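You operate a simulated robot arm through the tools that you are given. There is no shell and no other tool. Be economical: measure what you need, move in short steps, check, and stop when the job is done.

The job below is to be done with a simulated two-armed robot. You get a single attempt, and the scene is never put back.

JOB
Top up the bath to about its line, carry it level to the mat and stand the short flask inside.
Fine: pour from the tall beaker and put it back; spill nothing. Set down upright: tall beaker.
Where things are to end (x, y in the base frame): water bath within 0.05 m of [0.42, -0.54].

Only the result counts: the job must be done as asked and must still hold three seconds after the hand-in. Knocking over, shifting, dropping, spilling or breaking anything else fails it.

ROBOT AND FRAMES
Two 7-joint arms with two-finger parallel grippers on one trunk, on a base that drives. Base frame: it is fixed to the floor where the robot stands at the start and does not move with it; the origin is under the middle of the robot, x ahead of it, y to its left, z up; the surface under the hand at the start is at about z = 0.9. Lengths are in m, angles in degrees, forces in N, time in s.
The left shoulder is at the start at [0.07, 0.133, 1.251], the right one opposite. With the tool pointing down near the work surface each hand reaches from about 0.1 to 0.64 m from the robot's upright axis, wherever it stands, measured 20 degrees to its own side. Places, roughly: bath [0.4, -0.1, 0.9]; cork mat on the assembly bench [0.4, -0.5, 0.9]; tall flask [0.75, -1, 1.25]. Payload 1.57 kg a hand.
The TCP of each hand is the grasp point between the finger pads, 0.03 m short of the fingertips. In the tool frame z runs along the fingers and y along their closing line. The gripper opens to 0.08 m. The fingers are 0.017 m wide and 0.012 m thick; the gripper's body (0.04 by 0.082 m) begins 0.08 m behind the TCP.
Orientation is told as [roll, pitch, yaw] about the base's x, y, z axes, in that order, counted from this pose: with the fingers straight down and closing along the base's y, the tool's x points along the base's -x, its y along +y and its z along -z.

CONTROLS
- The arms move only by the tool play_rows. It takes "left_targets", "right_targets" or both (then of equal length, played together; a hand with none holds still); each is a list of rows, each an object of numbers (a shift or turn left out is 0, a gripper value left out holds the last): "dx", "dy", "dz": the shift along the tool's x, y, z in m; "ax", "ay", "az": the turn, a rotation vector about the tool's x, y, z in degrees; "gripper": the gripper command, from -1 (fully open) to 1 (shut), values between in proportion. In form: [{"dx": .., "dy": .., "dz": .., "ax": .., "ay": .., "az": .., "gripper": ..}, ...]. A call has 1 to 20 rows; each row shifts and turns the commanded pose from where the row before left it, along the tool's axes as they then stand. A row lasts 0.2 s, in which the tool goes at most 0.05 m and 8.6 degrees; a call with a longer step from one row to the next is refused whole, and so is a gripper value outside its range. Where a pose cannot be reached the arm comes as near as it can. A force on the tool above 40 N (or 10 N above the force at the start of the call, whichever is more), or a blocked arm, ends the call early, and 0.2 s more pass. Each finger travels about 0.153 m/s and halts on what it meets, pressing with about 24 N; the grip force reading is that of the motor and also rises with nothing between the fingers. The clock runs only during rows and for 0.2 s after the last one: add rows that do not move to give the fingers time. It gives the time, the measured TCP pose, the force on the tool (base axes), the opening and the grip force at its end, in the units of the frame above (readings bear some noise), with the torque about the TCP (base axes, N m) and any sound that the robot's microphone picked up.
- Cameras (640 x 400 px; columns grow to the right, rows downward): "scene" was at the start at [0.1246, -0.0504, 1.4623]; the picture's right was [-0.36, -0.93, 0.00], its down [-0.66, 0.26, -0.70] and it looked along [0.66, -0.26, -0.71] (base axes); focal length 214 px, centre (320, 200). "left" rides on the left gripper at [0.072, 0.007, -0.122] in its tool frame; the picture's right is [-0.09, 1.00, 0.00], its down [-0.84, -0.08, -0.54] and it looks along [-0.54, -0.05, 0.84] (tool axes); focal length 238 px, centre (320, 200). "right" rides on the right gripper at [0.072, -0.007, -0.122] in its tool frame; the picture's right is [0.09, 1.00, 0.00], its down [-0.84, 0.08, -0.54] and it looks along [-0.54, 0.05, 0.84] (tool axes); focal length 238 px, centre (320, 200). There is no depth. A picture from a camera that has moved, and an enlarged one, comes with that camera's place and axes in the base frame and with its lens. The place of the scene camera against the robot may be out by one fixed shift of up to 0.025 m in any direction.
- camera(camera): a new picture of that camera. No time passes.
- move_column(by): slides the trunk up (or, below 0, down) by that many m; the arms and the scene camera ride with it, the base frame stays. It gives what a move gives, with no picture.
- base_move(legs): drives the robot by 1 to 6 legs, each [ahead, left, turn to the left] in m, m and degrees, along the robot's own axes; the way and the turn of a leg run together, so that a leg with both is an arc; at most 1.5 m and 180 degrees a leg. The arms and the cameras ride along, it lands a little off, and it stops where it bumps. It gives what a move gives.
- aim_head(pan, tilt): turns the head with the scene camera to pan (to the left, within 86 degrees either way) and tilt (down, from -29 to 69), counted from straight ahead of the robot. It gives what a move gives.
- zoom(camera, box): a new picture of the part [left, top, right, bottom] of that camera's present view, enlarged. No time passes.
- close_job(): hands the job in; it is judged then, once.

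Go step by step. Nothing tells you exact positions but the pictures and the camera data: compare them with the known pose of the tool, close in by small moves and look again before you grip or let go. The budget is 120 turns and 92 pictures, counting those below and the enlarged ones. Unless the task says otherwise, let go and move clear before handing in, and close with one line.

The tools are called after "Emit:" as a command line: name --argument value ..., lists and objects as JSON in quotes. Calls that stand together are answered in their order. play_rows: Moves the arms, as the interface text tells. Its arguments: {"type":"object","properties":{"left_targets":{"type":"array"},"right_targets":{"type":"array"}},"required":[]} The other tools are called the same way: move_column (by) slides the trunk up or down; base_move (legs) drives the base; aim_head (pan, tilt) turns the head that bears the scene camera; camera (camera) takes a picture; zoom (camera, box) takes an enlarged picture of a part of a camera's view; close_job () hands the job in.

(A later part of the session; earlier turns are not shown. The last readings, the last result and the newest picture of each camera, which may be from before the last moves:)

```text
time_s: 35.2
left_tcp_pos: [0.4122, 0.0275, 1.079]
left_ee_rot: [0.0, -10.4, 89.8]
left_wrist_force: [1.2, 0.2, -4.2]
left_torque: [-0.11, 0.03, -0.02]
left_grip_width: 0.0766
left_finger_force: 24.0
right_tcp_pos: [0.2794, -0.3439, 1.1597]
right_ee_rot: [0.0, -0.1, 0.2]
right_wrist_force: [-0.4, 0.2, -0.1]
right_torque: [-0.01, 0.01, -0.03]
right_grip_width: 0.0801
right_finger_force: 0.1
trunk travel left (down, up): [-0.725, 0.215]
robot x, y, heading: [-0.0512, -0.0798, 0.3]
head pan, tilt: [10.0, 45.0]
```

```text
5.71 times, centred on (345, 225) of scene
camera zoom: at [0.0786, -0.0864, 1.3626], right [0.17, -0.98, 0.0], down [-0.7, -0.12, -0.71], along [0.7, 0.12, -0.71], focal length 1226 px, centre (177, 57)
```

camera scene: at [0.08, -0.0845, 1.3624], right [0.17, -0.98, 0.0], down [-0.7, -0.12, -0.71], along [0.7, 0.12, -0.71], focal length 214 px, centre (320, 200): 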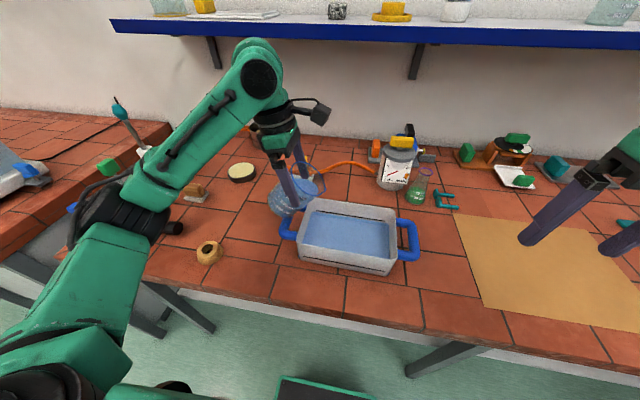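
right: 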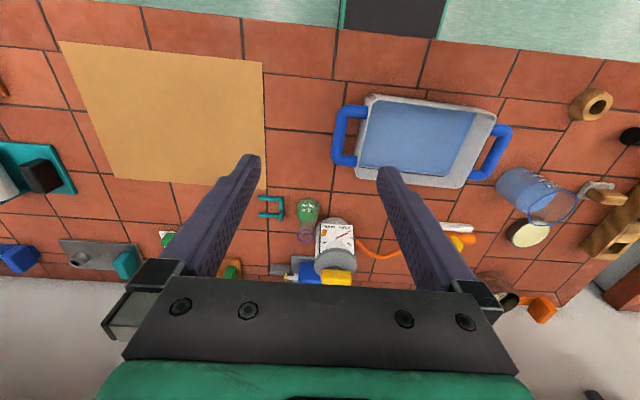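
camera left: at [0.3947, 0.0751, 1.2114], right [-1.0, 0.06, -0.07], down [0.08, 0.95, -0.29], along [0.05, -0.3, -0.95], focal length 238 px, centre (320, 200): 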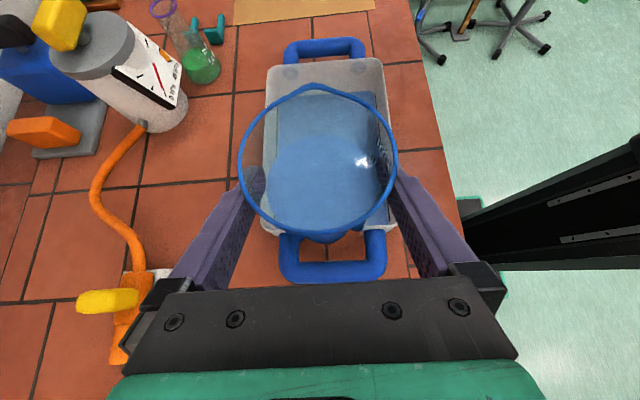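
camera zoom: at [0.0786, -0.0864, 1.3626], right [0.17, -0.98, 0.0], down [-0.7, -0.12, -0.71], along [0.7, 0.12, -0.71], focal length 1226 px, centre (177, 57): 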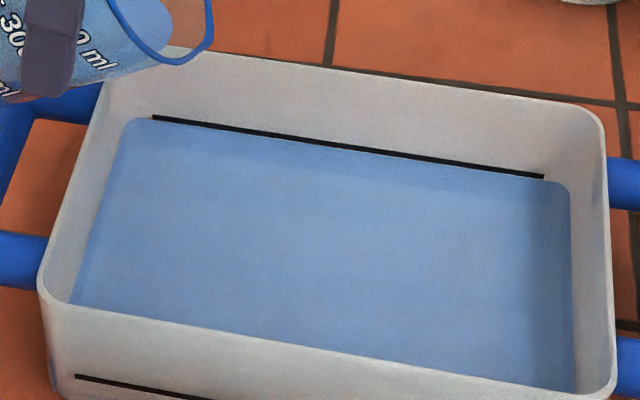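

Water is touching the bottom of the line; one last 2.5° step.

Emit:
play_rows --left_targets '[{"ay": -2.5}, {}, {}, {}, {}, {}]'

Emit:
zoom --camera "scene" --box '[290, 190, 400, 260]'

```text
time_s: 36.6
left_tcp_pos: [0.4117, 0.0271, 1.0785]
left_ee_rot: [-0.1, -12.9, 90.0]
left_wrist_force: [0.0, -0.2, -3.7]
left_torque: [-0.06, 0.03, -0.01]
left_grip_width: 0.0768
left_finger_force: 23.4
right_tcp_pos: [0.2811, -0.3429, 1.1582]
right_ee_rot: [0.0, 0.0, 0.0]
right_wrist_force: [0.1, 0.3, -0.4]
right_torque: [0.04, 0.02, 0.01]
right_grip_width: 0.0799
right_finger_force: 0.1
trunk travel left (down, up): [-0.725, 0.215]
robot x, y, heading: [-0.0531, -0.0781, -0.0]
head pan, tilt: [10.0, 45.0]
```

```text
5.71 times, centred on (345, 225) of scene
camera zoom: at [0.0786, -0.0864, 1.3626], right [0.17, -0.98, 0.0], down [-0.7, -0.12, -0.71], along [0.7, 0.12, -0.71], focal length 1226 px, centre (177, 57)
```

zoom: 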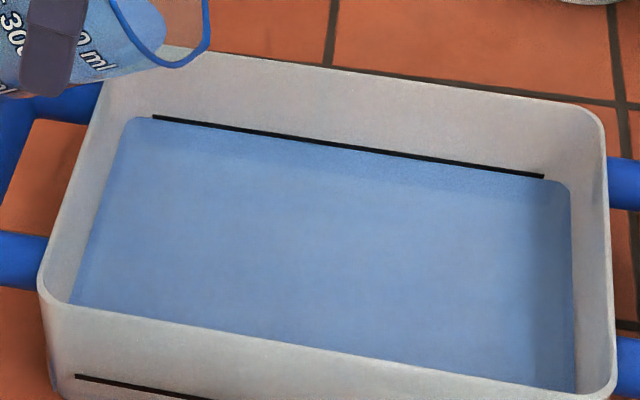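

Level is at the line. Untilting to upright (63°) in place.

Emit:
play_rows --left_targets '[{"ay": 7}, {"ay": 7}, {"ay": 7}, {"ay": 7}, {"ay": 7}, {"ay": 7}, {"ay": 7}, {"ay": 7}, {"ay": 7}, {}]'

Emit:
camera --camera "left"

```text
time_s: 38.8
left_tcp_pos: [0.4121, 0.0275, 1.08]
left_ee_rot: [-0.1, 50.2, 90.0]
left_wrist_force: [0.0, -0.2, -3.6]
left_torque: [0.08, -0.01, 0.02]
left_grip_width: 0.0769
left_finger_force: 24.0
right_tcp_pos: [0.2812, -0.344, 1.1595]
right_ee_rot: [0.2, 0.0, 0.1]
right_wrist_force: [-0.2, -0.6, 0.5]
right_torque: [0.0, 0.0, 0.01]
right_grip_width: 0.0801
right_finger_force: 0.1
trunk travel left (down, up): [-0.725, 0.215]
robot x, y, heading: [-0.0509, -0.0819, 0.4]
head pan, tilt: [10.0, 45.0]
```

```text
56 pictures are left
camera left: at [0.4053, 0.0752, 1.2125], right [-1.0, 0.06, -0.07], down [0.08, 0.95, -0.3], along [0.05, -0.3, -0.95], focal length 238 px, centre (320, 200)
```

left: 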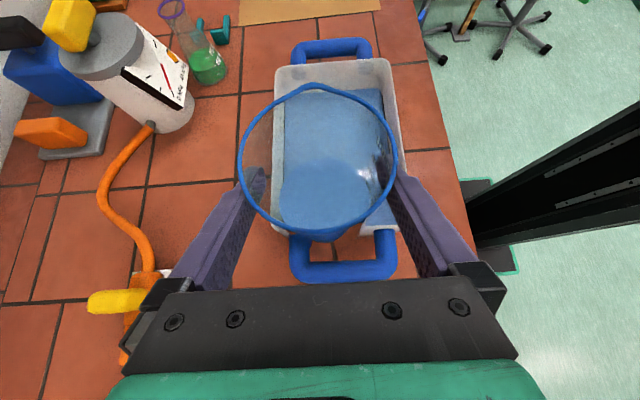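

Carrying the beaker back over its original place.

Emit:
play_rows --left_targets '[{"dx": -0.01446, "dz": -0.01724, "dy": -0.00825}, {"dx": -0.01446, "dz": -0.01724, "dy": -0.00825}, {"dx": -0.01446, "dz": -0.01724, "dy": -0.00825}, {"dx": -0.01446, "dz": -0.01724, "dy": -0.00825}, {"dx": -0.01446, "dz": -0.01724, "dy": -0.00825}, {"dx": -0.01446, "dz": -0.01724, "dy": -0.00825}, {"dx": -0.01446, "dz": -0.01724, "dy": -0.00825}, {"dx": -0.01446, "dz": -0.01724, "dy": -0.00825}, {}]'

Emit:
camera --camera "scene"

```text
time_s: 40.8
left_tcp_pos: [0.4764, 0.2092, 1.0799]
left_ee_rot: [-0.1, 50.1, 89.9]
left_wrist_force: [0.4, -0.6, -2.5]
left_torque: [0.05, -0.04, 0.0]
left_grip_width: 0.0768
left_finger_force: 23.7
right_tcp_pos: [0.2806, -0.3419, 1.1601]
right_ee_rot: [0.0, 0.0, 0.1]
right_wrist_force: [0.2, 0.2, 0.1]
right_torque: [0.0, -0.03, 0.01]
right_grip_width: 0.08
right_finger_force: 0.0
trunk travel left (down, up): [-0.725, 0.215]
robot x, y, heading: [-0.0514, -0.0804, 0.2]
head pan, tilt: [10.0, 45.0]
```

```text
55 pictures are left
camera scene: at [0.0784, -0.0864, 1.3626], right [0.17, -0.98, 0.0], down [-0.7, -0.12, -0.71], along [0.7, 0.12, -0.71], focal length 214 px, centre (320, 200)
```

scene: 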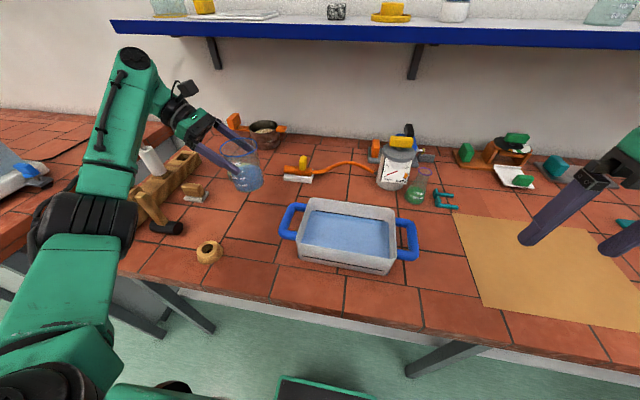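

To keep the forearm clear of the wooden rack, raise the trunk back by 10 cm, then lower the hand.

Emit:
move_column --by 0.1

Emit:
play_rows --left_targets '[{"dx": -0.0153, "dz": 0.0129}, {"dx": -0.0153, "dz": 0.0129}, {"dx": -0.0153, "dz": 0.0129}, {"dx": -0.0153, "dz": 0.0129}, {"dx": -0.0153, "dz": 0.0129}, {"dx": -0.0153, "dz": 0.0129}, {"dx": -0.0153, "dz": 0.0129}, {"dx": -0.0153, "dz": 0.0129}, {}]'

Emit:
camera --camera "scene"

Emit:
camera --camera "left"

```text
time_s: 42.1
left_tcp_pos: [0.4761, 0.2075, 1.1787]
left_ee_rot: [0.1, 50.1, 90.0]
left_wrist_force: [-0.7, -0.3, -2.8]
left_torque: [0.02, 0.03, 0.01]
left_grip_width: 0.0769
left_finger_force: 23.9
right_tcp_pos: [0.2813, -0.3424, 1.2584]
right_ee_rot: [0.0, 0.1, 0.0]
right_wrist_force: [0.2, -0.8, 0.3]
right_torque: [-0.04, -0.01, 0.04]
right_grip_width: 0.0801
right_finger_force: 0.1
trunk travel left (down, up): [-0.825, 0.115]
robot x, y, heading: [-0.0498, -0.0797, 0.0]
head pan, tilt: [10.0, 45.0]
```

```text
time_s: 44.1
left_tcp_pos: [0.4776, 0.2064, 1.0166]
left_ee_rot: [-0.1, 50.1, 90.0]
left_wrist_force: [-0.4, 0.0, -3.4]
left_torque: [0.05, -0.01, -0.01]
left_grip_width: 0.077
left_finger_force: 24.1
right_tcp_pos: [0.2806, -0.3426, 1.2596]
right_ee_rot: [-0.1, 0.1, 0.1]
right_wrist_force: [-0.2, -0.6, 0.4]
right_torque: [-0.01, 0.0, -0.02]
right_grip_width: 0.0798
right_finger_force: 0.1
trunk travel left (down, up): [-0.825, 0.115]
robot x, y, heading: [-0.052, -0.0821, -0.0]
head pan, tilt: [10.0, 45.0]
```

```text
54 pictures are left
camera scene: at [0.0786, -0.0862, 1.4626], right [0.17, -0.98, 0.0], down [-0.7, -0.12, -0.71], along [0.7, 0.12, -0.71], focal length 214 px, centre (320, 200)
```

scene: 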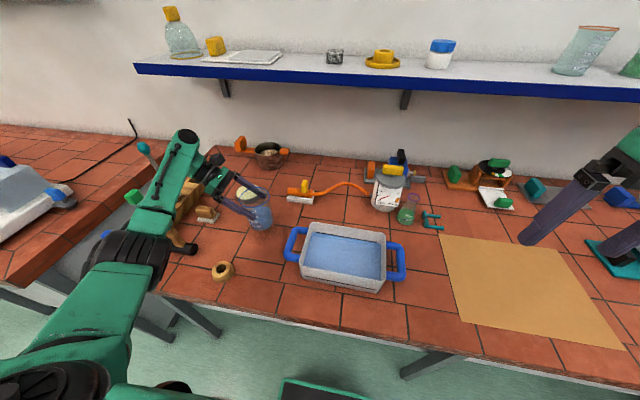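

```text
53 pictures are left
camera left: at [0.4703, 0.2543, 1.151], right [-1.0, 0.06, -0.07], down [0.08, 0.95, -0.3], along [0.05, -0.3, -0.95], focal length 238 px, centre (320, 200)
```

left: 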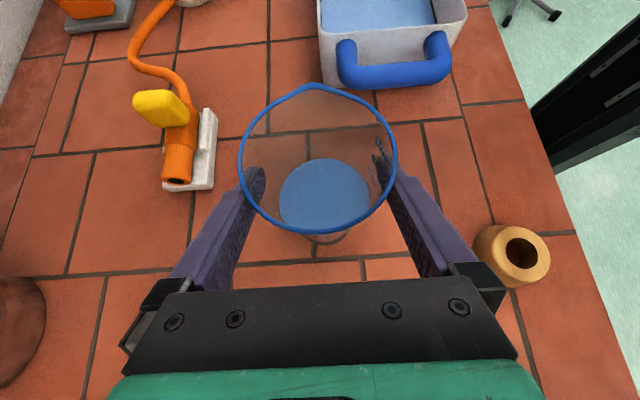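

Lowering the last 3 cm slowly.

Emit:
play_rows --left_targets '[{"dx": -0.0077, "dz": 0.0064}, {"dx": -0.0077, "dz": 0.0064}, {"dx": -0.0046, "dz": 0.0039}, {"dx": -0.0023, "dz": 0.0019}, {}]'

```text
time_s: 45.3
left_tcp_pos: [0.477, 0.2062, 0.9893]
left_ee_rot: [0.1, 50.2, 90.0]
left_wrist_force: [0.2, -0.4, -2.8]
left_torque: [0.04, 0.02, -0.01]
left_grip_width: 0.0764
left_finger_force: 24.1
right_tcp_pos: [0.2813, -0.3424, 1.2587]
right_ee_rot: [0.1, -0.1, 0.1]
right_wrist_force: [-0.7, 0.0, 0.4]
right_torque: [0.04, 0.04, -0.01]
right_grip_width: 0.0799
right_finger_force: 0.1
trunk travel left (down, up): [-0.825, 0.115]
robot x, y, heading: [-0.0533, -0.0803, -0.0]
head pan, tilt: [10.0, 45.0]
```

Emit:
play_rows --left_targets '[{"dx": -0.0015, "dz": 0.0013}, {}, {"dx": -0.0008, "dz": 0.0006}, {}]'

```text
time_s: 46.3
left_tcp_pos: [0.4778, 0.2066, 0.9869]
left_ee_rot: [0.1, 50.1, 90.0]
left_wrist_force: [-0.8, -0.4, -2.8]
left_torque: [0.02, 0.0, 0.01]
left_grip_width: 0.0768
left_finger_force: 23.8
right_tcp_pos: [0.2801, -0.3418, 1.2603]
right_ee_rot: [0.0, 0.0, 0.1]
right_wrist_force: [0.2, -0.7, 0.1]
right_torque: [0.0, -0.01, -0.01]
right_grip_width: 0.0801
right_finger_force: 0.1
trunk travel left (down, up): [-0.825, 0.115]
robot x, y, heading: [-0.0512, -0.0784, 0.1]
head pan, tilt: [10.0, 45.0]
```

Still hanging free by weight; lowering by another millimetre or two.

Emit:
play_rows --left_targets '[{"dx": -0.0008, "dz": 0.0006}, {"dx": -0.0008, "dz": 0.0006}, {}, {}]'

Emit:
zoom --camera "scene" --box '[200, 160, 310, 240]'

```text
time_s: 47.3
left_tcp_pos: [0.4759, 0.207, 0.9869]
left_ee_rot: [-0.3, 50.2, 89.6]
left_wrist_force: [2.5, 2.4, 11.5]
left_torque: [0.15, 0.2, -0.08]
left_grip_width: 0.0768
left_finger_force: 23.7
right_tcp_pos: [0.2795, -0.3433, 1.261]
right_ee_rot: [0.1, 0.0, 0.0]
right_wrist_force: [0.8, 0.4, 1.2]
right_torque: [0.02, -0.03, 0.03]
right_grip_width: 0.0797
right_finger_force: 0.1
trunk travel left (down, up): [-0.825, 0.115]
robot x, y, heading: [-0.0495, -0.0739, 0.1]
head pan, tilt: [10.0, 45.0]
```

```text
5.00 times, centred on (255, 200) of scene
camera zoom: at [0.0771, -0.087, 1.4629], right [0.17, -0.98, 0.0], down [-0.7, -0.12, -0.71], along [0.7, 0.12, -0.71], focal length 1072 px, centre (645, 200)
```

zoom: 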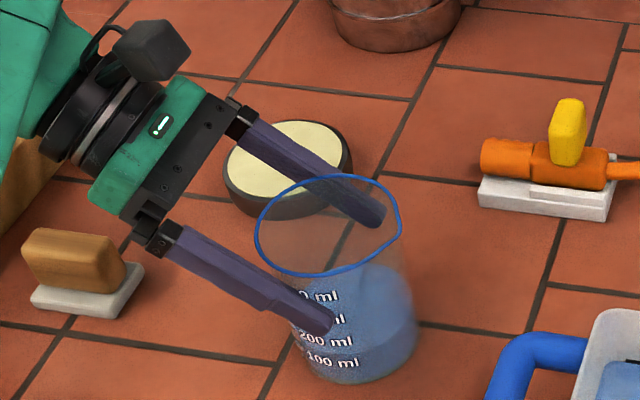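

Contact is felt. Ease slightly and open, then back straight off along the fingers.

Emit:
play_rows --left_targets '[{"dx": 0.0006, "dz": -0.0005}, {"gripper": -1}, {}, {}]'

Emit:
camera --camera "left"

```text
time_s: 48.3
left_tcp_pos: [0.477, 0.2075, 0.9861]
left_ee_rot: [0.0, 50.1, 89.8]
left_wrist_force: [0.0, 0.1, 0.5]
left_torque: [-0.03, -0.02, 0.0]
left_grip_width: 0.08
left_finger_force: 0.0
right_tcp_pos: [0.2805, -0.3431, 1.2593]
right_ee_rot: [0.1, 0.0, 0.0]
right_wrist_force: [0.3, 0.3, -0.1]
right_torque: [-0.03, 0.0, -0.01]
right_grip_width: 0.08
right_finger_force: 0.1
trunk travel left (down, up): [-0.825, 0.115]
robot x, y, heading: [-0.0512, -0.0805, 0.0]
head pan, tilt: [10.0, 45.0]
```

```text
51 pictures are left
camera left: at [0.4695, 0.2547, 1.1193], right [-1.0, 0.06, -0.07], down [0.08, 0.95, -0.29], along [0.05, -0.3, -0.95], focal length 238 px, centre (320, 200)
```

left: 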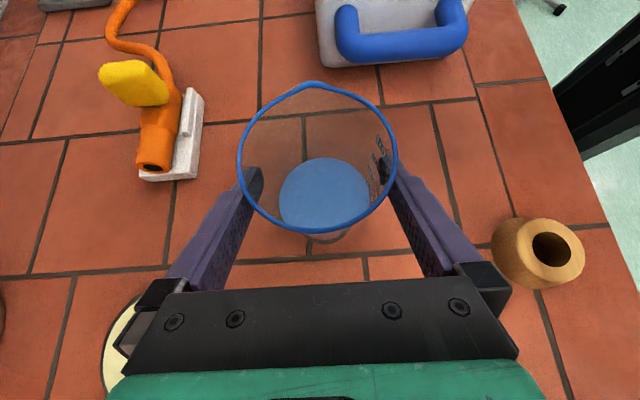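

Retracting slowly along the finger axis.

Emit:
play_rows --left_targets '[{"dz": -0.008}, {"dz": -0.012}, {"dz": -0.015}, {"dz": -0.02}, {"dz": -0.03}, {"dz": -0.04}, {"dz": -0.04}, {}]'

Emit:
camera --camera "left"

```text
time_s: 50.1
left_tcp_pos: [0.4489, 0.297, 1.0865]
left_ee_rot: [0.1, 50.1, 90.0]
left_wrist_force: [-0.2, -0.1, 0.8]
left_torque: [0.0, 0.03, -0.04]
left_grip_width: 0.0799
left_finger_force: 0.0
left hand out of reach, approached as far as the arm can: row 4, 5, 6, 7
right_tcp_pos: [0.2801, -0.3435, 1.2604]
right_ee_rot: [0.1, 0.1, 0.1]
right_wrist_force: [-0.1, 0.6, -0.3]
right_torque: [-0.01, 0.01, -0.03]
right_grip_width: 0.08
right_finger_force: 0.0
trunk travel left (down, up): [-0.825, 0.115]
robot x, y, heading: [-0.0523, -0.0822, 0.1]
head pan, tilt: [10.0, 45.0]
```

```text
50 pictures are left
camera left: at [0.4409, 0.3443, 1.2199], right [-1.0, 0.06, -0.07], down [0.08, 0.95, -0.29], along [0.05, -0.3, -0.95], focal length 238 px, centre (320, 200)
```

left: 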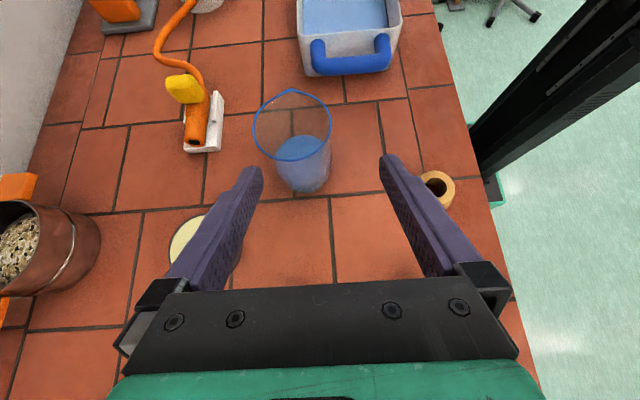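

Beaker stands upright at about (0.474, 0.21). Now rising and bringing the left hand back to vertical with yaw 0.

Emit:
play_rows --left_targets '[{"dx": 0.0306, "dz": -0.0257}, {"dx": 0.0306, "dz": -0.0257}, {"dx": 0.0328, "dy": 0.02}, {"dx": 0.0328, "dy": 0.02}, {"dx": 0.0328, "dy": 0.02}, {"dx": 0.0328, "dy": 0.02}, {"dx": 0.0328, "dy": 0.02}, {"ay": -8.5}, {"ay": -8.5}, {"ay": -8.5}, {"ay": -8.5}, {"ay": -8.5}, {"ay": -7.5}, {}]'

Emit:
play_rows --left_targets '[{"az": 8.5}, {"az": 8.5}, {"az": 8.5}, {"az": 8.5}, {"az": 8.5}, {"az": 8.5}, {"az": 8.5}, {"az": 8.5}, {"az": 8.5}, {"az": 8.5}, {"az": 5}, {}]'

```text
time_s: 53.1
left_tcp_pos: [0.3449, 0.1937, 1.2633]
left_ee_rot: [0.0, 0.0, 89.9]
left_wrist_force: [0.6, 0.4, 0.0]
left_torque: [-0.02, -0.01, 0.03]
left_grip_width: 0.0801
left_finger_force: 0.0
left hand out of reach, approached as far as the arm can: row 2
right_tcp_pos: [0.2806, -0.3425, 1.2602]
right_ee_rot: [-0.1, 0.0, 0.1]
right_wrist_force: [-0.4, -0.3, -0.2]
right_torque: [-0.03, 0.0, 0.03]
right_grip_width: 0.0801
right_finger_force: 0.1
trunk travel left (down, up): [-0.825, 0.115]
robot x, y, heading: [-0.05, -0.0821, 0.5]
head pan, tilt: [10.0, 45.0]
```

```text
time_s: 55.7
left_tcp_pos: [0.3444, 0.1926, 1.2639]
left_ee_rot: [-0.2, 0.0, -0.1]
left_wrist_force: [-0.5, -0.6, 0.7]
left_torque: [0.01, 0.02, 0.01]
left_grip_width: 0.0802
left_finger_force: 0.0
right_tcp_pos: [0.2798, -0.3426, 1.2583]
right_ee_rot: [-0.1, 0.0, 0.1]
right_wrist_force: [-0.1, -0.4, 0.7]
right_torque: [0.03, 0.01, 0.0]
right_grip_width: 0.0799
right_finger_force: 0.0
trunk travel left (down, up): [-0.825, 0.115]
robot x, y, heading: [-0.0513, -0.0807, -0.0]
head pan, tilt: [10.0, 45.0]
```

Positioning both hands above the bath handles.

Emit:
play_rows --left_targets '[{"dx": -0.0112, "dy": -0.0266, "dz": 0.0288}, {"dx": -0.0112, "dy": -0.0266, "dz": 0.0288}, {"dx": -0.0112, "dy": -0.0266, "dz": 0.0288}, {"dx": -0.0112, "dy": -0.0266, "dz": 0.0288}, {"dx": -0.0112, "dy": -0.0266, "dz": 0.0288}, {}]' --right_targets '[{"dx": -0.024, "dy": 0.0185, "dz": 0.028}, {"dx": -0.024, "dy": 0.0185, "dz": 0.028}, {"dx": -0.024, "dy": 0.0185, "dz": 0.028}, {"dx": -0.024, "dy": 0.0185, "dz": 0.028}, {"dx": -0.024, "dy": 0.0185, "dz": 0.028}, {}]'

Emit:
camera --camera "left"

Emit:
camera --camera "right"

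Emit:
camera --camera "scene"

```text
time_s: 57.1
left_tcp_pos: [0.3995, 0.0576, 1.1193]
left_ee_rot: [-0.2, -0.2, 0.0]
left_wrist_force: [0.3, 0.2, 1.1]
left_torque: [0.02, -0.03, -0.02]
left_grip_width: 0.0798
left_finger_force: 0.1
right_tcp_pos: [0.3985, -0.2497, 1.118]
right_ee_rot: [0.0, -0.1, 0.1]
right_wrist_force: [0.8, -0.5, 0.1]
right_torque: [0.01, -0.02, 0.02]
right_grip_width: 0.0803
right_finger_force: 0.1
trunk travel left (down, up): [-0.825, 0.115]
robot x, y, heading: [-0.0519, -0.0789, -0.0]
head pan, tilt: [10.0, 45.0]
```

```text
49 pictures are left
camera left: at [0.3267, 0.0647, 1.2418], right [0.09, 1.0, 0.0], down [0.84, -0.08, 0.54], along [0.54, -0.05, -0.84], focal length 238 px, centre (320, 200)
```

left: 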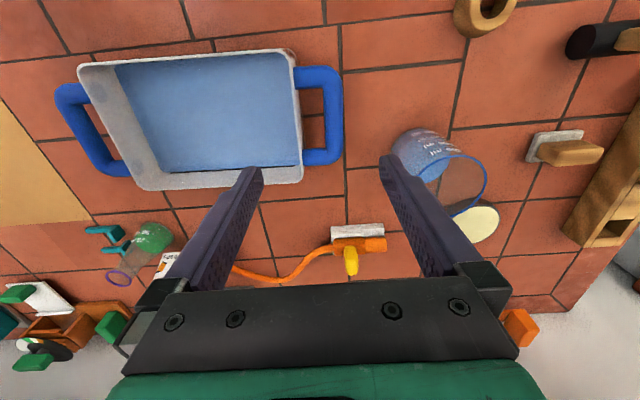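

```text
48 pictures are left
camera right: at [0.3273, -0.2574, 1.2397], right [-0.09, 1.0, 0.0], down [0.84, 0.08, 0.54], along [0.54, 0.05, -0.84], focal length 238 px, centre (320, 200)
```

right: 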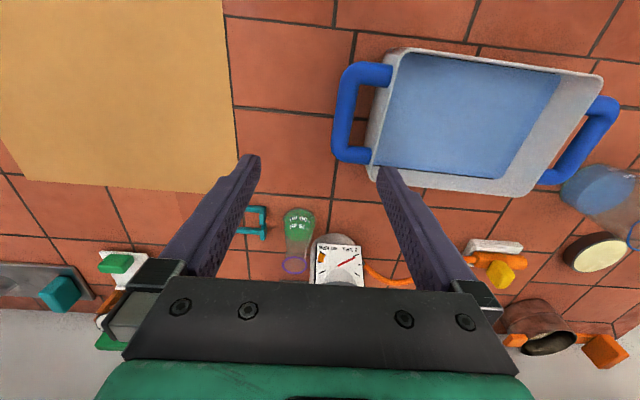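

```text
47 pictures are left
camera scene: at [0.0765, -0.0866, 1.4628], right [0.17, -0.98, 0.0], down [-0.7, -0.12, -0.71], along [0.7, 0.12, -0.71], focal length 214 px, centre (320, 200)
```

scene: 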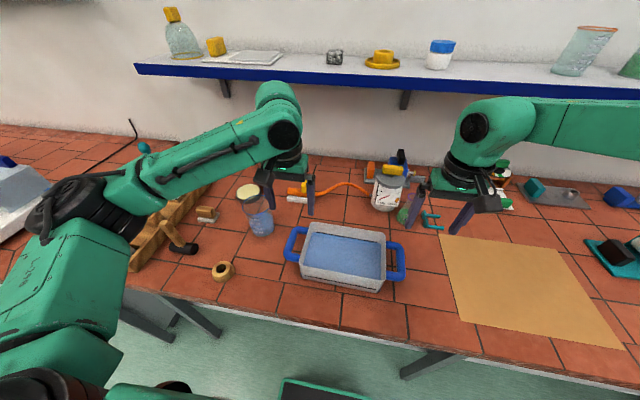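

Handles bars at about y=0.075 (left) and y=-0.221 (right), x≈0.395. Narrowing grippers to 4 cm and descending to 1.02 to re-measure.

Emit:
play_rows --left_targets '[{"dy": 0.017, "gripper": 0}, {"dz": 0.033}, {"dz": 0.033}, {"dz": 0.033}, {}]' --right_targets '[{"dy": 0.028, "dx": 0.003, "gripper": 0}, {"dz": 0.033}, {"dz": 0.033}, {"dz": 0.033}, {}]'

Emit:
camera --camera "left"

Emit:
camera --camera "right"

```text
time_s: 58.3
left_tcp_pos: [0.4012, 0.0762, 1.0231]
left_ee_rot: [-0.1, -0.1, -0.1]
left_wrist_force: [0.3, -0.7, 0.7]
left_torque: [-0.02, 0.01, 0.01]
left_grip_width: 0.0399
left_finger_force: 0.1
right_tcp_pos: [0.3979, -0.2212, 1.0194]
right_ee_rot: [0.2, 0.0, 0.1]
right_wrist_force: [-0.9, -0.5, -0.1]
right_torque: [-0.01, -0.02, 0.0]
right_grip_width: 0.04
right_finger_force: 0.1
trunk travel left (down, up): [-0.825, 0.115]
robot x, y, heading: [-0.0518, -0.0775, 0.2]
head pan, tilt: [10.0, 45.0]
```

```text
46 pictures are left
camera left: at [0.3284, 0.0827, 1.1443], right [0.09, 1.0, 0.0], down [0.84, -0.08, 0.54], along [0.54, -0.05, -0.84], focal length 238 px, centre (320, 200)
```

left: 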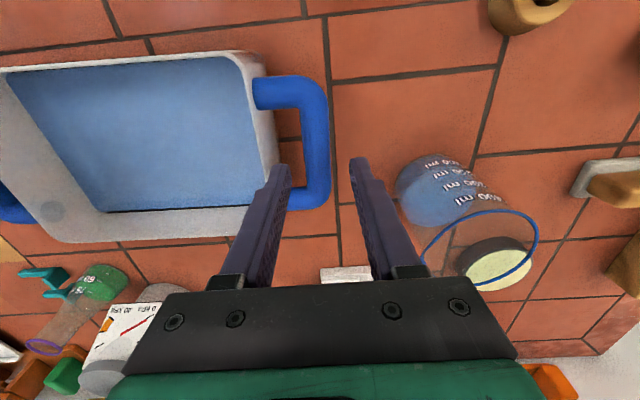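

```text
45 pictures are left
camera right: at [0.3262, -0.2287, 1.1403], right [-0.09, 1.0, 0.0], down [0.84, 0.08, 0.54], along [0.54, 0.05, -0.84], focal length 238 px, centre (320, 200)
```

right: 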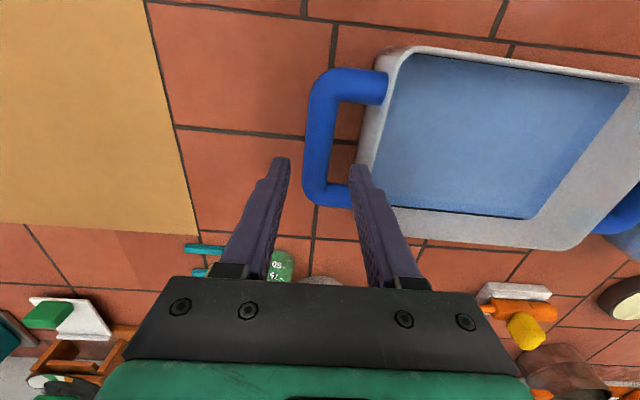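

Refined: bars at z≈0.95, left (0.395, 0.0735), right (0.39, -0.223), ~2.5 cm thick with a ~2.5 cm gap. Correct laterally, descend to just above the bars and check.

Emit:
play_rows --left_targets '[{"dx": 0.006, "dy": -0.0027}, {"dz": 0.025}, {}]' --right_targets '[{"dx": 0.007, "dy": -0.0018}, {"dz": 0.022}, {}]'

Emit:
camera --camera "left"

Emit:
camera --camera "right"

Emit:
zoom --camera "scene" --box '[260, 190, 430, 300]'

```text
time_s: 59.1
left_tcp_pos: [0.3942, 0.074, 0.9963]
left_ee_rot: [0.1, -0.1, -0.1]
left_wrist_force: [0.2, 0.7, 0.1]
left_torque: [-0.01, 0.02, 0.02]
left_grip_width: 0.0399
left_finger_force: 0.1
right_tcp_pos: [0.39, -0.2235, 0.9954]
right_ee_rot: [0.1, 0.0, 0.1]
right_wrist_force: [-0.4, -0.5, 0.2]
right_torque: [0.04, 0.01, -0.01]
right_grip_width: 0.0399
right_finger_force: 0.1
trunk travel left (down, up): [-0.825, 0.115]
robot x, y, heading: [-0.049, -0.081, -0.1]
head pan, tilt: [10.0, 45.0]
```

```text
44 pictures are left
camera left: at [0.3221, 0.0806, 1.1186], right [0.09, 1.0, 0.0], down [0.84, -0.08, 0.54], along [0.54, -0.05, -0.84], focal length 238 px, centre (320, 200)
```

left: 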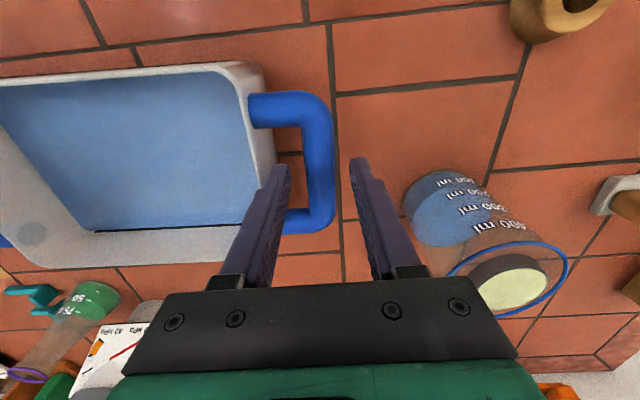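

```text
43 pictures are left
camera right: at [0.3183, -0.2307, 1.1176], right [-0.09, 1.0, 0.0], down [0.84, 0.08, 0.54], along [0.54, 0.05, -0.84], focal length 238 px, centre (320, 200)
```

right: 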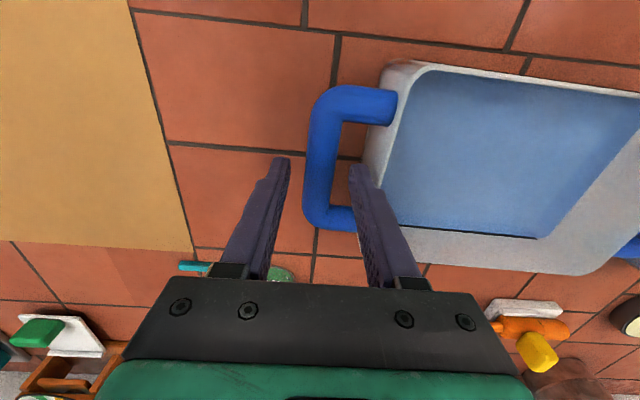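

```text
3.64 times, centred on (345, 245) of scene
camera zoom: at [0.0782, -0.0866, 1.4627], right [0.17, -0.98, 0.0], down [-0.7, -0.12, -0.71], along [0.7, 0.12, -0.71], focal length 780 px, centre (229, 36)
```

zoom: 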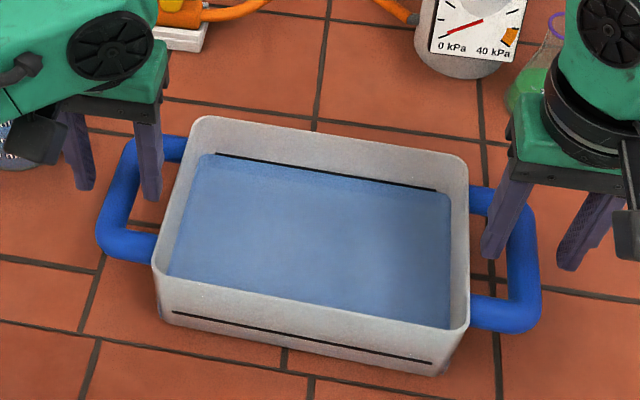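

Consistent: bars at z≈0.948. Descending to straddle them.

Emit:
play_rows --left_targets '[{"dz": 0.016, "dy": -0.0015, "dx": -0.002}, {"dz": 0.015}, {"dz": 0.015}, {}]' --right_targets '[{"dz": 0.016}, {"dz": 0.015}, {"dz": 0.015}, {}]'

Emit:
camera --camera "left"

Emit:
camera --camera "right"

```text
time_s: 60.1
left_tcp_pos: [0.3957, 0.0725, 0.9506]
left_ee_rot: [-0.1, -0.1, -0.1]
left_wrist_force: [-0.1, -0.4, -0.4]
left_torque: [0.0, -0.01, -0.04]
left_grip_width: 0.04
left_finger_force: 0.1
right_tcp_pos: [0.3912, -0.2228, 0.9528]
right_ee_rot: [0.2, 0.1, 0.0]
right_wrist_force: [-0.4, 0.1, 0.7]
right_torque: [0.01, 0.0, -0.01]
right_grip_width: 0.0402
right_finger_force: 0.1
trunk travel left (down, up): [-0.825, 0.115]
robot x, y, heading: [-0.0546, -0.0811, -0.1]
head pan, tilt: [10.0, 45.0]
```

```text
41 pictures are left
camera left: at [0.3243, 0.0797, 1.0725], right [0.09, 1.0, 0.0], down [0.84, -0.08, 0.54], along [0.54, -0.05, -0.84], focal length 238 px, centre (320, 200)
```

left: 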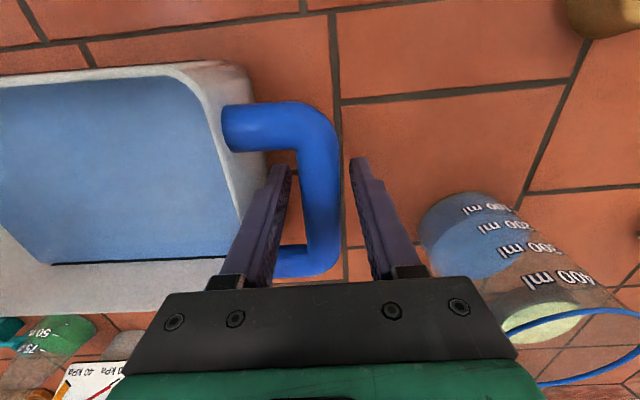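

```text
40 pictures are left
camera right: at [0.3188, -0.2313, 1.0734], right [-0.09, 1.0, 0.0], down [0.84, 0.08, 0.54], along [0.54, 0.05, -0.84], focal length 238 px, centre (320, 200)
```

right: 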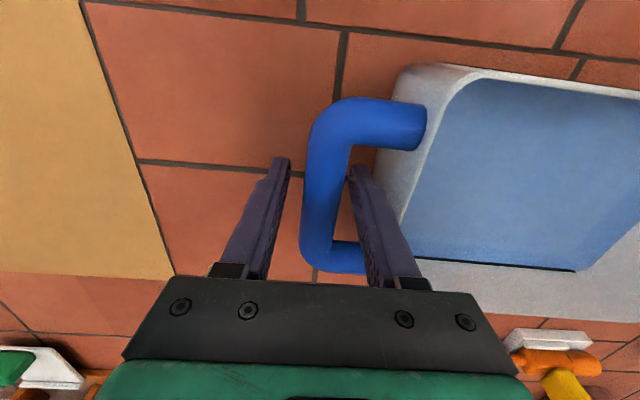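

Both straddle the bars. Lower 5 mm and close both.

Emit:
play_rows --left_targets '[{"dz": 0.006}, {"gripper": 1}, {}, {}]' --right_targets '[{"dz": 0.008}, {"gripper": 1}, {}, {}]'

```text
time_s: 61.1
left_tcp_pos: [0.3963, 0.071, 0.9441]
left_ee_rot: [-0.4, 0.1, -0.2]
left_wrist_force: [-2.5, -30.6, 2.2]
left_torque: [0.46, -0.16, -0.1]
left_grip_width: 0.0216
left_finger_force: 24.1
right_tcp_pos: [0.3887, -0.2238, 0.9467]
right_ee_rot: [0.4, -0.1, 0.1]
right_wrist_force: [2.9, 31.6, -0.2]
right_torque: [-0.41, 0.18, -0.44]
right_grip_width: 0.0222
right_finger_force: 24.2
right hand out of reach, approached as far as the arm can: row 1
trunk travel left (down, up): [-0.825, 0.115]
robot x, y, heading: [-0.0525, -0.08, 0.0]
head pan, tilt: [10.0, 45.0]
```

Gripped, but the hands pull against each other (~30 N). Relieve by moving each inward ~1.5 mm.

Emit:
play_rows --left_targets '[{"dy": -0.0015}, {}]' --right_targets '[{"dy": 0.0015}, {}]'

```text
time_s: 61.7
left_tcp_pos: [0.3969, 0.0697, 0.9436]
left_ee_rot: [-0.2, 0.0, -0.1]
left_wrist_force: [-2.7, -28.0, 3.6]
left_torque: [0.3, -0.19, -0.33]
left_grip_width: 0.022
left_finger_force: 23.8
right_tcp_pos: [0.3877, -0.2246, 0.9472]
right_ee_rot: [0.3, -0.1, 0.0]
right_wrist_force: [3.6, 29.0, 0.3]
right_torque: [-0.42, -0.04, -0.51]
right_grip_width: 0.0221
right_finger_force: 23.5
trunk travel left (down, up): [-0.825, 0.115]
robot x, y, heading: [-0.0527, -0.079, 0.0]
head pan, tilt: [10.0, 45.0]
```

Emit:
play_rows --left_targets '[{"dy": -0.002}, {"dy": -0.002}, {}]' --right_targets '[{"dy": 0.002}, {"dy": 0.002}, {}]'

```text
time_s: 62.5
left_tcp_pos: [0.3969, 0.0682, 0.9437]
left_ee_rot: [0.1, -0.1, 0.1]
left_wrist_force: [-1.3, -2.3, 7.1]
left_torque: [0.07, 0.04, -0.4]
left_grip_width: 0.0217
left_finger_force: 24.2
right_tcp_pos: [0.3881, -0.224, 0.9467]
right_ee_rot: [-0.1, 0.0, 0.1]
right_wrist_force: [3.6, 5.6, -0.4]
right_torque: [-0.06, -0.3, -0.41]
right_grip_width: 0.0222
right_finger_force: 24.2
right hand out of reach, approached as far as the arm can: row 2
trunk travel left (down, up): [-0.825, 0.115]
robot x, y, heading: [-0.0525, -0.0814, 0.1]
head pan, tilt: [10.0, 45.0]
```

Internal force is relieved. Lift with the trunk so that both hands rise equally: first 2 cm.

Emit:
move_column --by 0.02

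Emit:
zoom --camera "scene" --box '[260, 190, 430, 300]'

```text
time_s: 63.2
left_tcp_pos: [0.3969, 0.068, 0.9631]
left_ee_rot: [0.1, 0.2, 0.2]
left_wrist_force: [-1.4, 10.9, -4.7]
left_torque: [-0.15, -0.17, -0.27]
left_grip_width: 0.0219
left_finger_force: 24.3
right_tcp_pos: [0.3878, -0.226, 0.9674]
right_ee_rot: [0.0, 0.2, 0.0]
right_wrist_force: [1.3, -11.3, -3.8]
right_torque: [0.11, 0.18, -0.39]
right_grip_width: 0.0221
right_finger_force: 23.7
trunk travel left (down, up): [-0.845, 0.095]
robot x, y, heading: [-0.0501, -0.0795, 0.2]
head pan, tilt: [10.0, 45.0]
```

```text
3.64 times, centred on (345, 245) of scene
camera zoom: at [0.0789, -0.0863, 1.4826], right [0.17, -0.98, 0.0], down [-0.7, -0.12, -0.71], along [0.7, 0.12, -0.71], focal length 780 px, centre (229, 36)
```

zoom: 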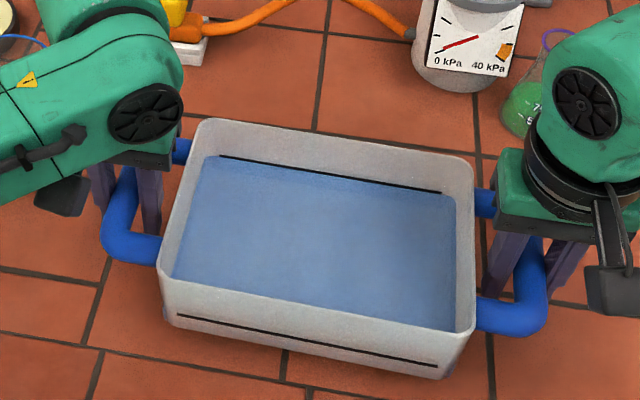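

Lifted level (≈4 N per hand). Raise 5 cm more, then drive 0.46 m right and slightly ahead.

Emit:
move_column --by 0.05

Emit:
base_move --legs '[[0.015, -0.23, 0], [0.012, -0.231, 0]]'

Emit:
camera --camera "scene"

```text
time_s: 64.1
left_tcp_pos: [0.3973, 0.0687, 1.0138]
left_ee_rot: [0.2, 0.1, 0.1]
left_wrist_force: [-1.0, 27.2, -4.9]
left_torque: [-0.44, 0.12, -0.32]
left_grip_width: 0.022
left_finger_force: 23.4
right_tcp_pos: [0.388, -0.2254, 1.016]
right_ee_rot: [-0.1, 0.1, 0.0]
right_wrist_force: [1.5, -25.9, -3.9]
right_torque: [0.35, -0.1, -0.45]
right_grip_width: 0.022
right_finger_force: 24.9
trunk travel left (down, up): [-0.895, 0.045]
robot x, y, heading: [-0.0474, -0.081, 0.2]
head pan, tilt: [10.0, 45.0]
```

```text
time_s: 67.2
left_tcp_pos: [0.423, -0.3936, 1.0136]
left_ee_rot: [0.0, 0.1, -0.4]
left_wrist_force: [-0.8, 32.0, -5.2]
left_torque: [-0.54, -0.01, -0.29]
left_grip_width: 0.0216
left_finger_force: 23.7
right_tcp_pos: [0.4135, -0.6869, 1.0166]
right_ee_rot: [-0.3, 0.2, -0.3]
right_wrist_force: [1.2, -31.4, -4.1]
right_torque: [0.33, 0.02, -0.43]
right_grip_width: 0.0223
right_finger_force: 24.1
trunk travel left (down, up): [-0.895, 0.045]
robot x, y, heading: [-0.0243, -0.5438, -0.5]
head pan, tilt: [10.0, 45.0]
```

```text
38 pictures are left
camera scene: at [0.1055, -0.5443, 1.5325], right [0.17, -0.99, 0.0], down [-0.7, -0.12, -0.71], along [0.7, 0.12, -0.71], focal length 214 px, centre (320, 200)
```

scene: 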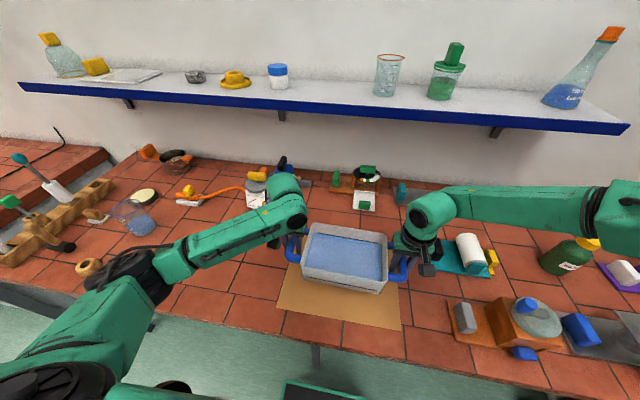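

Bath is over the mat at (0.418, -0.54). Relieve the squeeze slightly and lower 6 cm.

Emit:
play_rows --left_targets '[{"dy": 0.001}, {"dy": 0.001}, {}]' --right_targets '[{"dy": -0.001}, {"dy": -0.001}, {}]'

Emit:
move_column --by -0.06

```text
time_s: 68.0
left_tcp_pos: [0.4242, -0.3959, 1.0136]
left_ee_rot: [-0.2, 0.3, -0.5]
left_wrist_force: [-4.0, -20.3, -4.7]
left_torque: [0.36, -0.1, -0.22]
left_grip_width: 0.0217
left_finger_force: 23.9
right_tcp_pos: [0.4125, -0.6911, 1.0167]
right_ee_rot: [0.1, 0.0, -0.3]
right_wrist_force: [3.4, 19.8, -4.6]
right_torque: [-0.23, 0.05, -0.47]
right_grip_width: 0.0221
right_finger_force: 24.4
trunk travel left (down, up): [-0.895, 0.045]
robot x, y, heading: [-0.0275, -0.5414, -0.4]
head pan, tilt: [10.0, 45.0]
```

```text
time_s: 69.0
left_tcp_pos: [0.423, -0.3945, 0.9524]
left_ee_rot: [-0.1, 0.2, -0.5]
left_wrist_force: [-3.9, -32.6, -4.5]
left_torque: [0.5, -0.01, -0.29]
left_grip_width: 0.0217
left_finger_force: 23.4
right_tcp_pos: [0.4131, -0.689, 0.9568]
right_ee_rot: [0.1, 0.0, -0.4]
right_wrist_force: [3.7, 32.2, -4.8]
right_torque: [-0.45, 0.0, -0.4]
right_grip_width: 0.0225
right_finger_force: 23.8
trunk travel left (down, up): [-0.835, 0.105]
robot x, y, heading: [-0.0264, -0.5389, -0.1]
head pan, tilt: [10.0, 45.0]
```

Emit:
play_rows --left_targets '[{"dy": -0.0012}, {}]' --right_targets '[{"dy": 0.0012}, {}]'

Emit:
move_column --by -0.004

```text
time_s: 69.6
left_tcp_pos: [0.4226, -0.3947, 0.953]
left_ee_rot: [0.1, 0.2, -0.3]
left_wrist_force: [-3.0, -25.5, -4.9]
left_torque: [0.38, 0.08, -0.23]
left_grip_width: 0.0215
left_finger_force: 24.2
right_tcp_pos: [0.4132, -0.6902, 0.9566]
right_ee_rot: [-0.1, 0.1, -0.3]
right_wrist_force: [3.2, 26.3, -4.3]
right_torque: [-0.26, -0.05, -0.5]
right_grip_width: 0.0221
right_finger_force: 24.1
trunk travel left (down, up): [-0.835, 0.105]
robot x, y, heading: [-0.0278, -0.5395, -0.5]
head pan, tilt: [10.0, 45.0]
```

```text
time_s: 70.1
left_tcp_pos: [0.4234, -0.3948, 0.9495]
left_ee_rot: [0.1, 0.2, -0.4]
left_wrist_force: [-3.1, -24.8, -3.8]
left_torque: [0.38, 0.02, -0.28]
left_grip_width: 0.0215
left_finger_force: 24.4
right_tcp_pos: [0.4129, -0.6884, 0.9521]
right_ee_rot: [-0.1, 0.1, -0.3]
right_wrist_force: [3.0, 24.5, -4.9]
right_torque: [-0.25, -0.02, -0.48]
right_grip_width: 0.0225
right_finger_force: 23.8
trunk travel left (down, up): [-0.831, 0.109]
robot x, y, heading: [-0.0297, -0.5413, -0.3]
head pan, tilt: [10.0, 45.0]
```

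Not yet bearing. Lower by 2 mm steps.

Emit:
play_rows --left_targets '[{"dy": -0.001}, {}]' --right_targets '[{"dy": 0.001}, {}]'

Emit:
move_column --by -0.002

```text
time_s: 70.7
left_tcp_pos: [0.4238, -0.3934, 0.9484]
left_ee_rot: [0.2, 0.2, -0.3]
left_wrist_force: [-3.1, -13.6, -3.6]
left_torque: [0.16, -0.03, -0.35]
left_grip_width: 0.0217
left_finger_force: 23.7
right_tcp_pos: [0.4138, -0.6896, 0.9525]
right_ee_rot: [-0.3, 0.0, -0.3]
right_wrist_force: [3.8, 12.9, -4.0]
right_torque: [-0.21, 0.07, -0.41]
right_grip_width: 0.0221
right_finger_force: 24.0
trunk travel left (down, up): [-0.831, 0.109]
robot x, y, heading: [-0.0264, -0.543, -0.3]
head pan, tilt: [10.0, 45.0]
```

```text
time_s: 71.2
left_tcp_pos: [0.4232, -0.3956, 0.9456]
left_ee_rot: [0.3, 0.2, -0.3]
left_wrist_force: [-2.6, -7.5, -3.9]
left_torque: [0.13, 0.02, -0.31]
left_grip_width: 0.0217
left_finger_force: 24.0
right_tcp_pos: [0.412, -0.6905, 0.9506]
right_ee_rot: [-0.3, 0.2, -0.3]
right_wrist_force: [3.4, 7.1, -5.0]
right_torque: [-0.11, -0.02, -0.42]
right_grip_width: 0.0223
right_finger_force: 23.4
trunk travel left (down, up): [-0.829, 0.111]
robot x, y, heading: [-0.0237, -0.5393, -0.1]
head pan, tilt: [10.0, 45.0]
```

Emit:
move_column --by -0.002

Emit:
move_column --by -0.001

```text
time_s: 71.8
left_tcp_pos: [0.4234, -0.395, 0.9454]
left_ee_rot: [0.2, 0.2, -0.3]
left_wrist_force: [-2.6, -3.1, -4.3]
left_torque: [0.03, 0.03, -0.31]
left_grip_width: 0.0217
left_finger_force: 24.2
right_tcp_pos: [0.4124, -0.6892, 0.9485]
right_ee_rot: [-0.2, 0.1, -0.3]
right_wrist_force: [2.2, 2.3, -3.7]
right_torque: [-0.01, 0.0, -0.42]
right_grip_width: 0.0222
right_finger_force: 23.6
trunk travel left (down, up): [-0.827, 0.113]
robot x, y, heading: [-0.0249, -0.5389, -0.2]
head pan, tilt: [10.0, 45.0]
```

```text
time_s: 72.3
left_tcp_pos: [0.4234, -0.3959, 0.9438]
left_ee_rot: [0.1, 0.1, -0.4]
left_wrist_force: [-3.2, 1.4, -2.2]
left_torque: [-0.02, -0.02, -0.32]
left_grip_width: 0.0217
left_finger_force: 24.1
right_tcp_pos: [0.4138, -0.69, 0.9478]
right_ee_rot: [-0.2, 0.1, -0.3]
right_wrist_force: [2.6, -1.8, -3.8]
right_torque: [0.04, -0.05, -0.42]
right_grip_width: 0.0221
right_finger_force: 24.0
trunk travel left (down, up): [-0.826, 0.114]
robot x, y, heading: [-0.0267, -0.5426, -0.3]
head pan, tilt: [10.0, 45.0]
```

Beginning to touch. One more millimetre.

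Emit:
move_column --by -0.0012

```text
time_s: 72.8
left_tcp_pos: [0.4224, -0.3955, 0.9436]
left_ee_rot: [0.2, 0.0, -0.2]
left_wrist_force: [-1.2, 6.4, 3.8]
left_torque: [-0.13, -0.21, -0.34]
left_grip_width: 0.0218
left_finger_force: 24.9
right_tcp_pos: [0.412, -0.6899, 0.9478]
right_ee_rot: [-0.2, 0.0, -0.2]
right_wrist_force: [4.1, -6.1, -1.2]
right_torque: [0.02, -0.31, -0.47]
right_grip_width: 0.022
right_finger_force: 24.2
trunk travel left (down, up): [-0.825, 0.115]
robot x, y, heading: [-0.0197, -0.5409, -0.2]
head pan, tilt: [10.0, 45.0]
```

Bath rests on the mat. Opening both to 4 cm and rising straight up.

Emit:
play_rows --left_targets '[{"gripper": 0}, {}, {}, {"dz": -0.03}, {"dz": -0.04}, {"dz": -0.04}, {"dz": -0.04}, {}]' --right_targets '[{"gripper": 0, "dz": 0.0003}, {}, {}, {"dz": -0.03}, {"dz": -0.04}, {"dz": -0.04}, {"dz": -0.04}, {}]'

Emit:
aim_head --pan 0 --tilt 50

Emit:
camera --camera "scene"

Emit:
camera --camera "left"

```text
time_s: 74.6
left_tcp_pos: [0.4226, -0.3971, 1.0934]
left_ee_rot: [0.0, 0.2, -0.3]
left_wrist_force: [0.0, 0.0, 0.6]
left_torque: [0.03, 0.01, -0.02]
left_grip_width: 0.0397
left_finger_force: 0.1
right_tcp_pos: [0.4131, -0.6863, 1.0958]
right_ee_rot: [-0.3, 0.1, -0.3]
right_wrist_force: [-0.4, 0.8, -0.3]
right_torque: [0.0, 0.0, 0.0]
right_grip_width: 0.0401
right_finger_force: 0.0
trunk travel left (down, up): [-0.825, 0.115]
robot x, y, heading: [-0.0245, -0.5398, -0.4]
head pan, tilt: [10.0, 45.0]
```

```text
time_s: 75.3
left_tcp_pos: [0.4231, -0.3965, 1.0928]
left_ee_rot: [0.1, 0.2, -0.4]
left_wrist_force: [0.4, -0.2, 0.0]
left_torque: [-0.01, 0.01, -0.02]
left_grip_width: 0.0401
left_finger_force: 0.1
right_tcp_pos: [0.4137, -0.6861, 1.0949]
right_ee_rot: [-0.2, -0.1, -0.3]
right_wrist_force: [0.1, 0.2, 0.7]
right_torque: [0.0, 0.03, -0.01]
right_grip_width: 0.0401
right_finger_force: 0.0
trunk travel left (down, up): [-0.825, 0.115]
robot x, y, heading: [-0.025, -0.5402, -0.1]
head pan, tilt: [0.0, 50.0]
```

```text
37 pictures are left
camera scene: at [0.1013, -0.5623, 1.4555], right [-0.01, -1.0, 0.0], down [-0.77, 0.0, -0.64], along [0.64, 0.0, -0.77], focal length 214 px, centre (320, 200)
```

scene: 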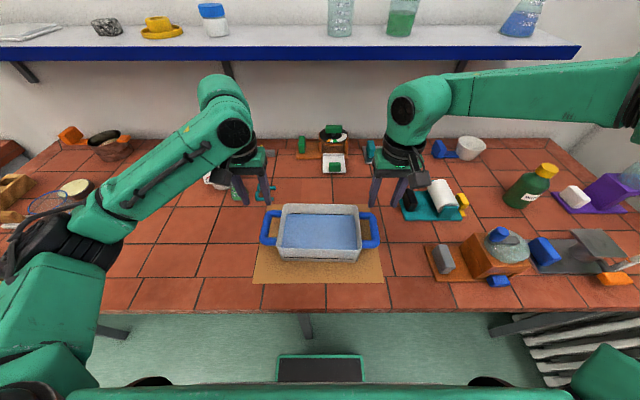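

```text
36 pictures are left
camera left: at [0.3516, -0.3897, 1.2146], right [0.1, 1.0, 0.0], down [0.84, -0.08, 0.54], along [0.54, -0.05, -0.84], focal length 238 px, centre (320, 200)
```

left: 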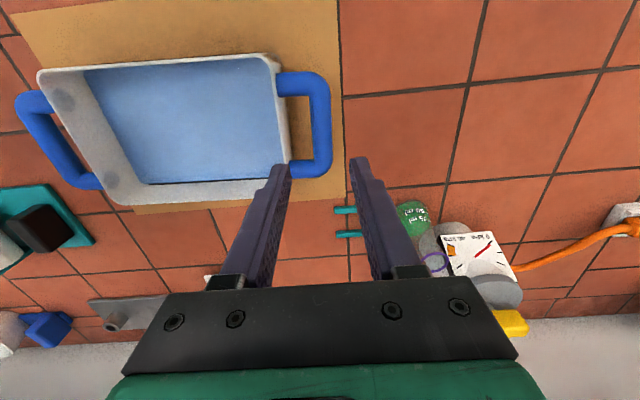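

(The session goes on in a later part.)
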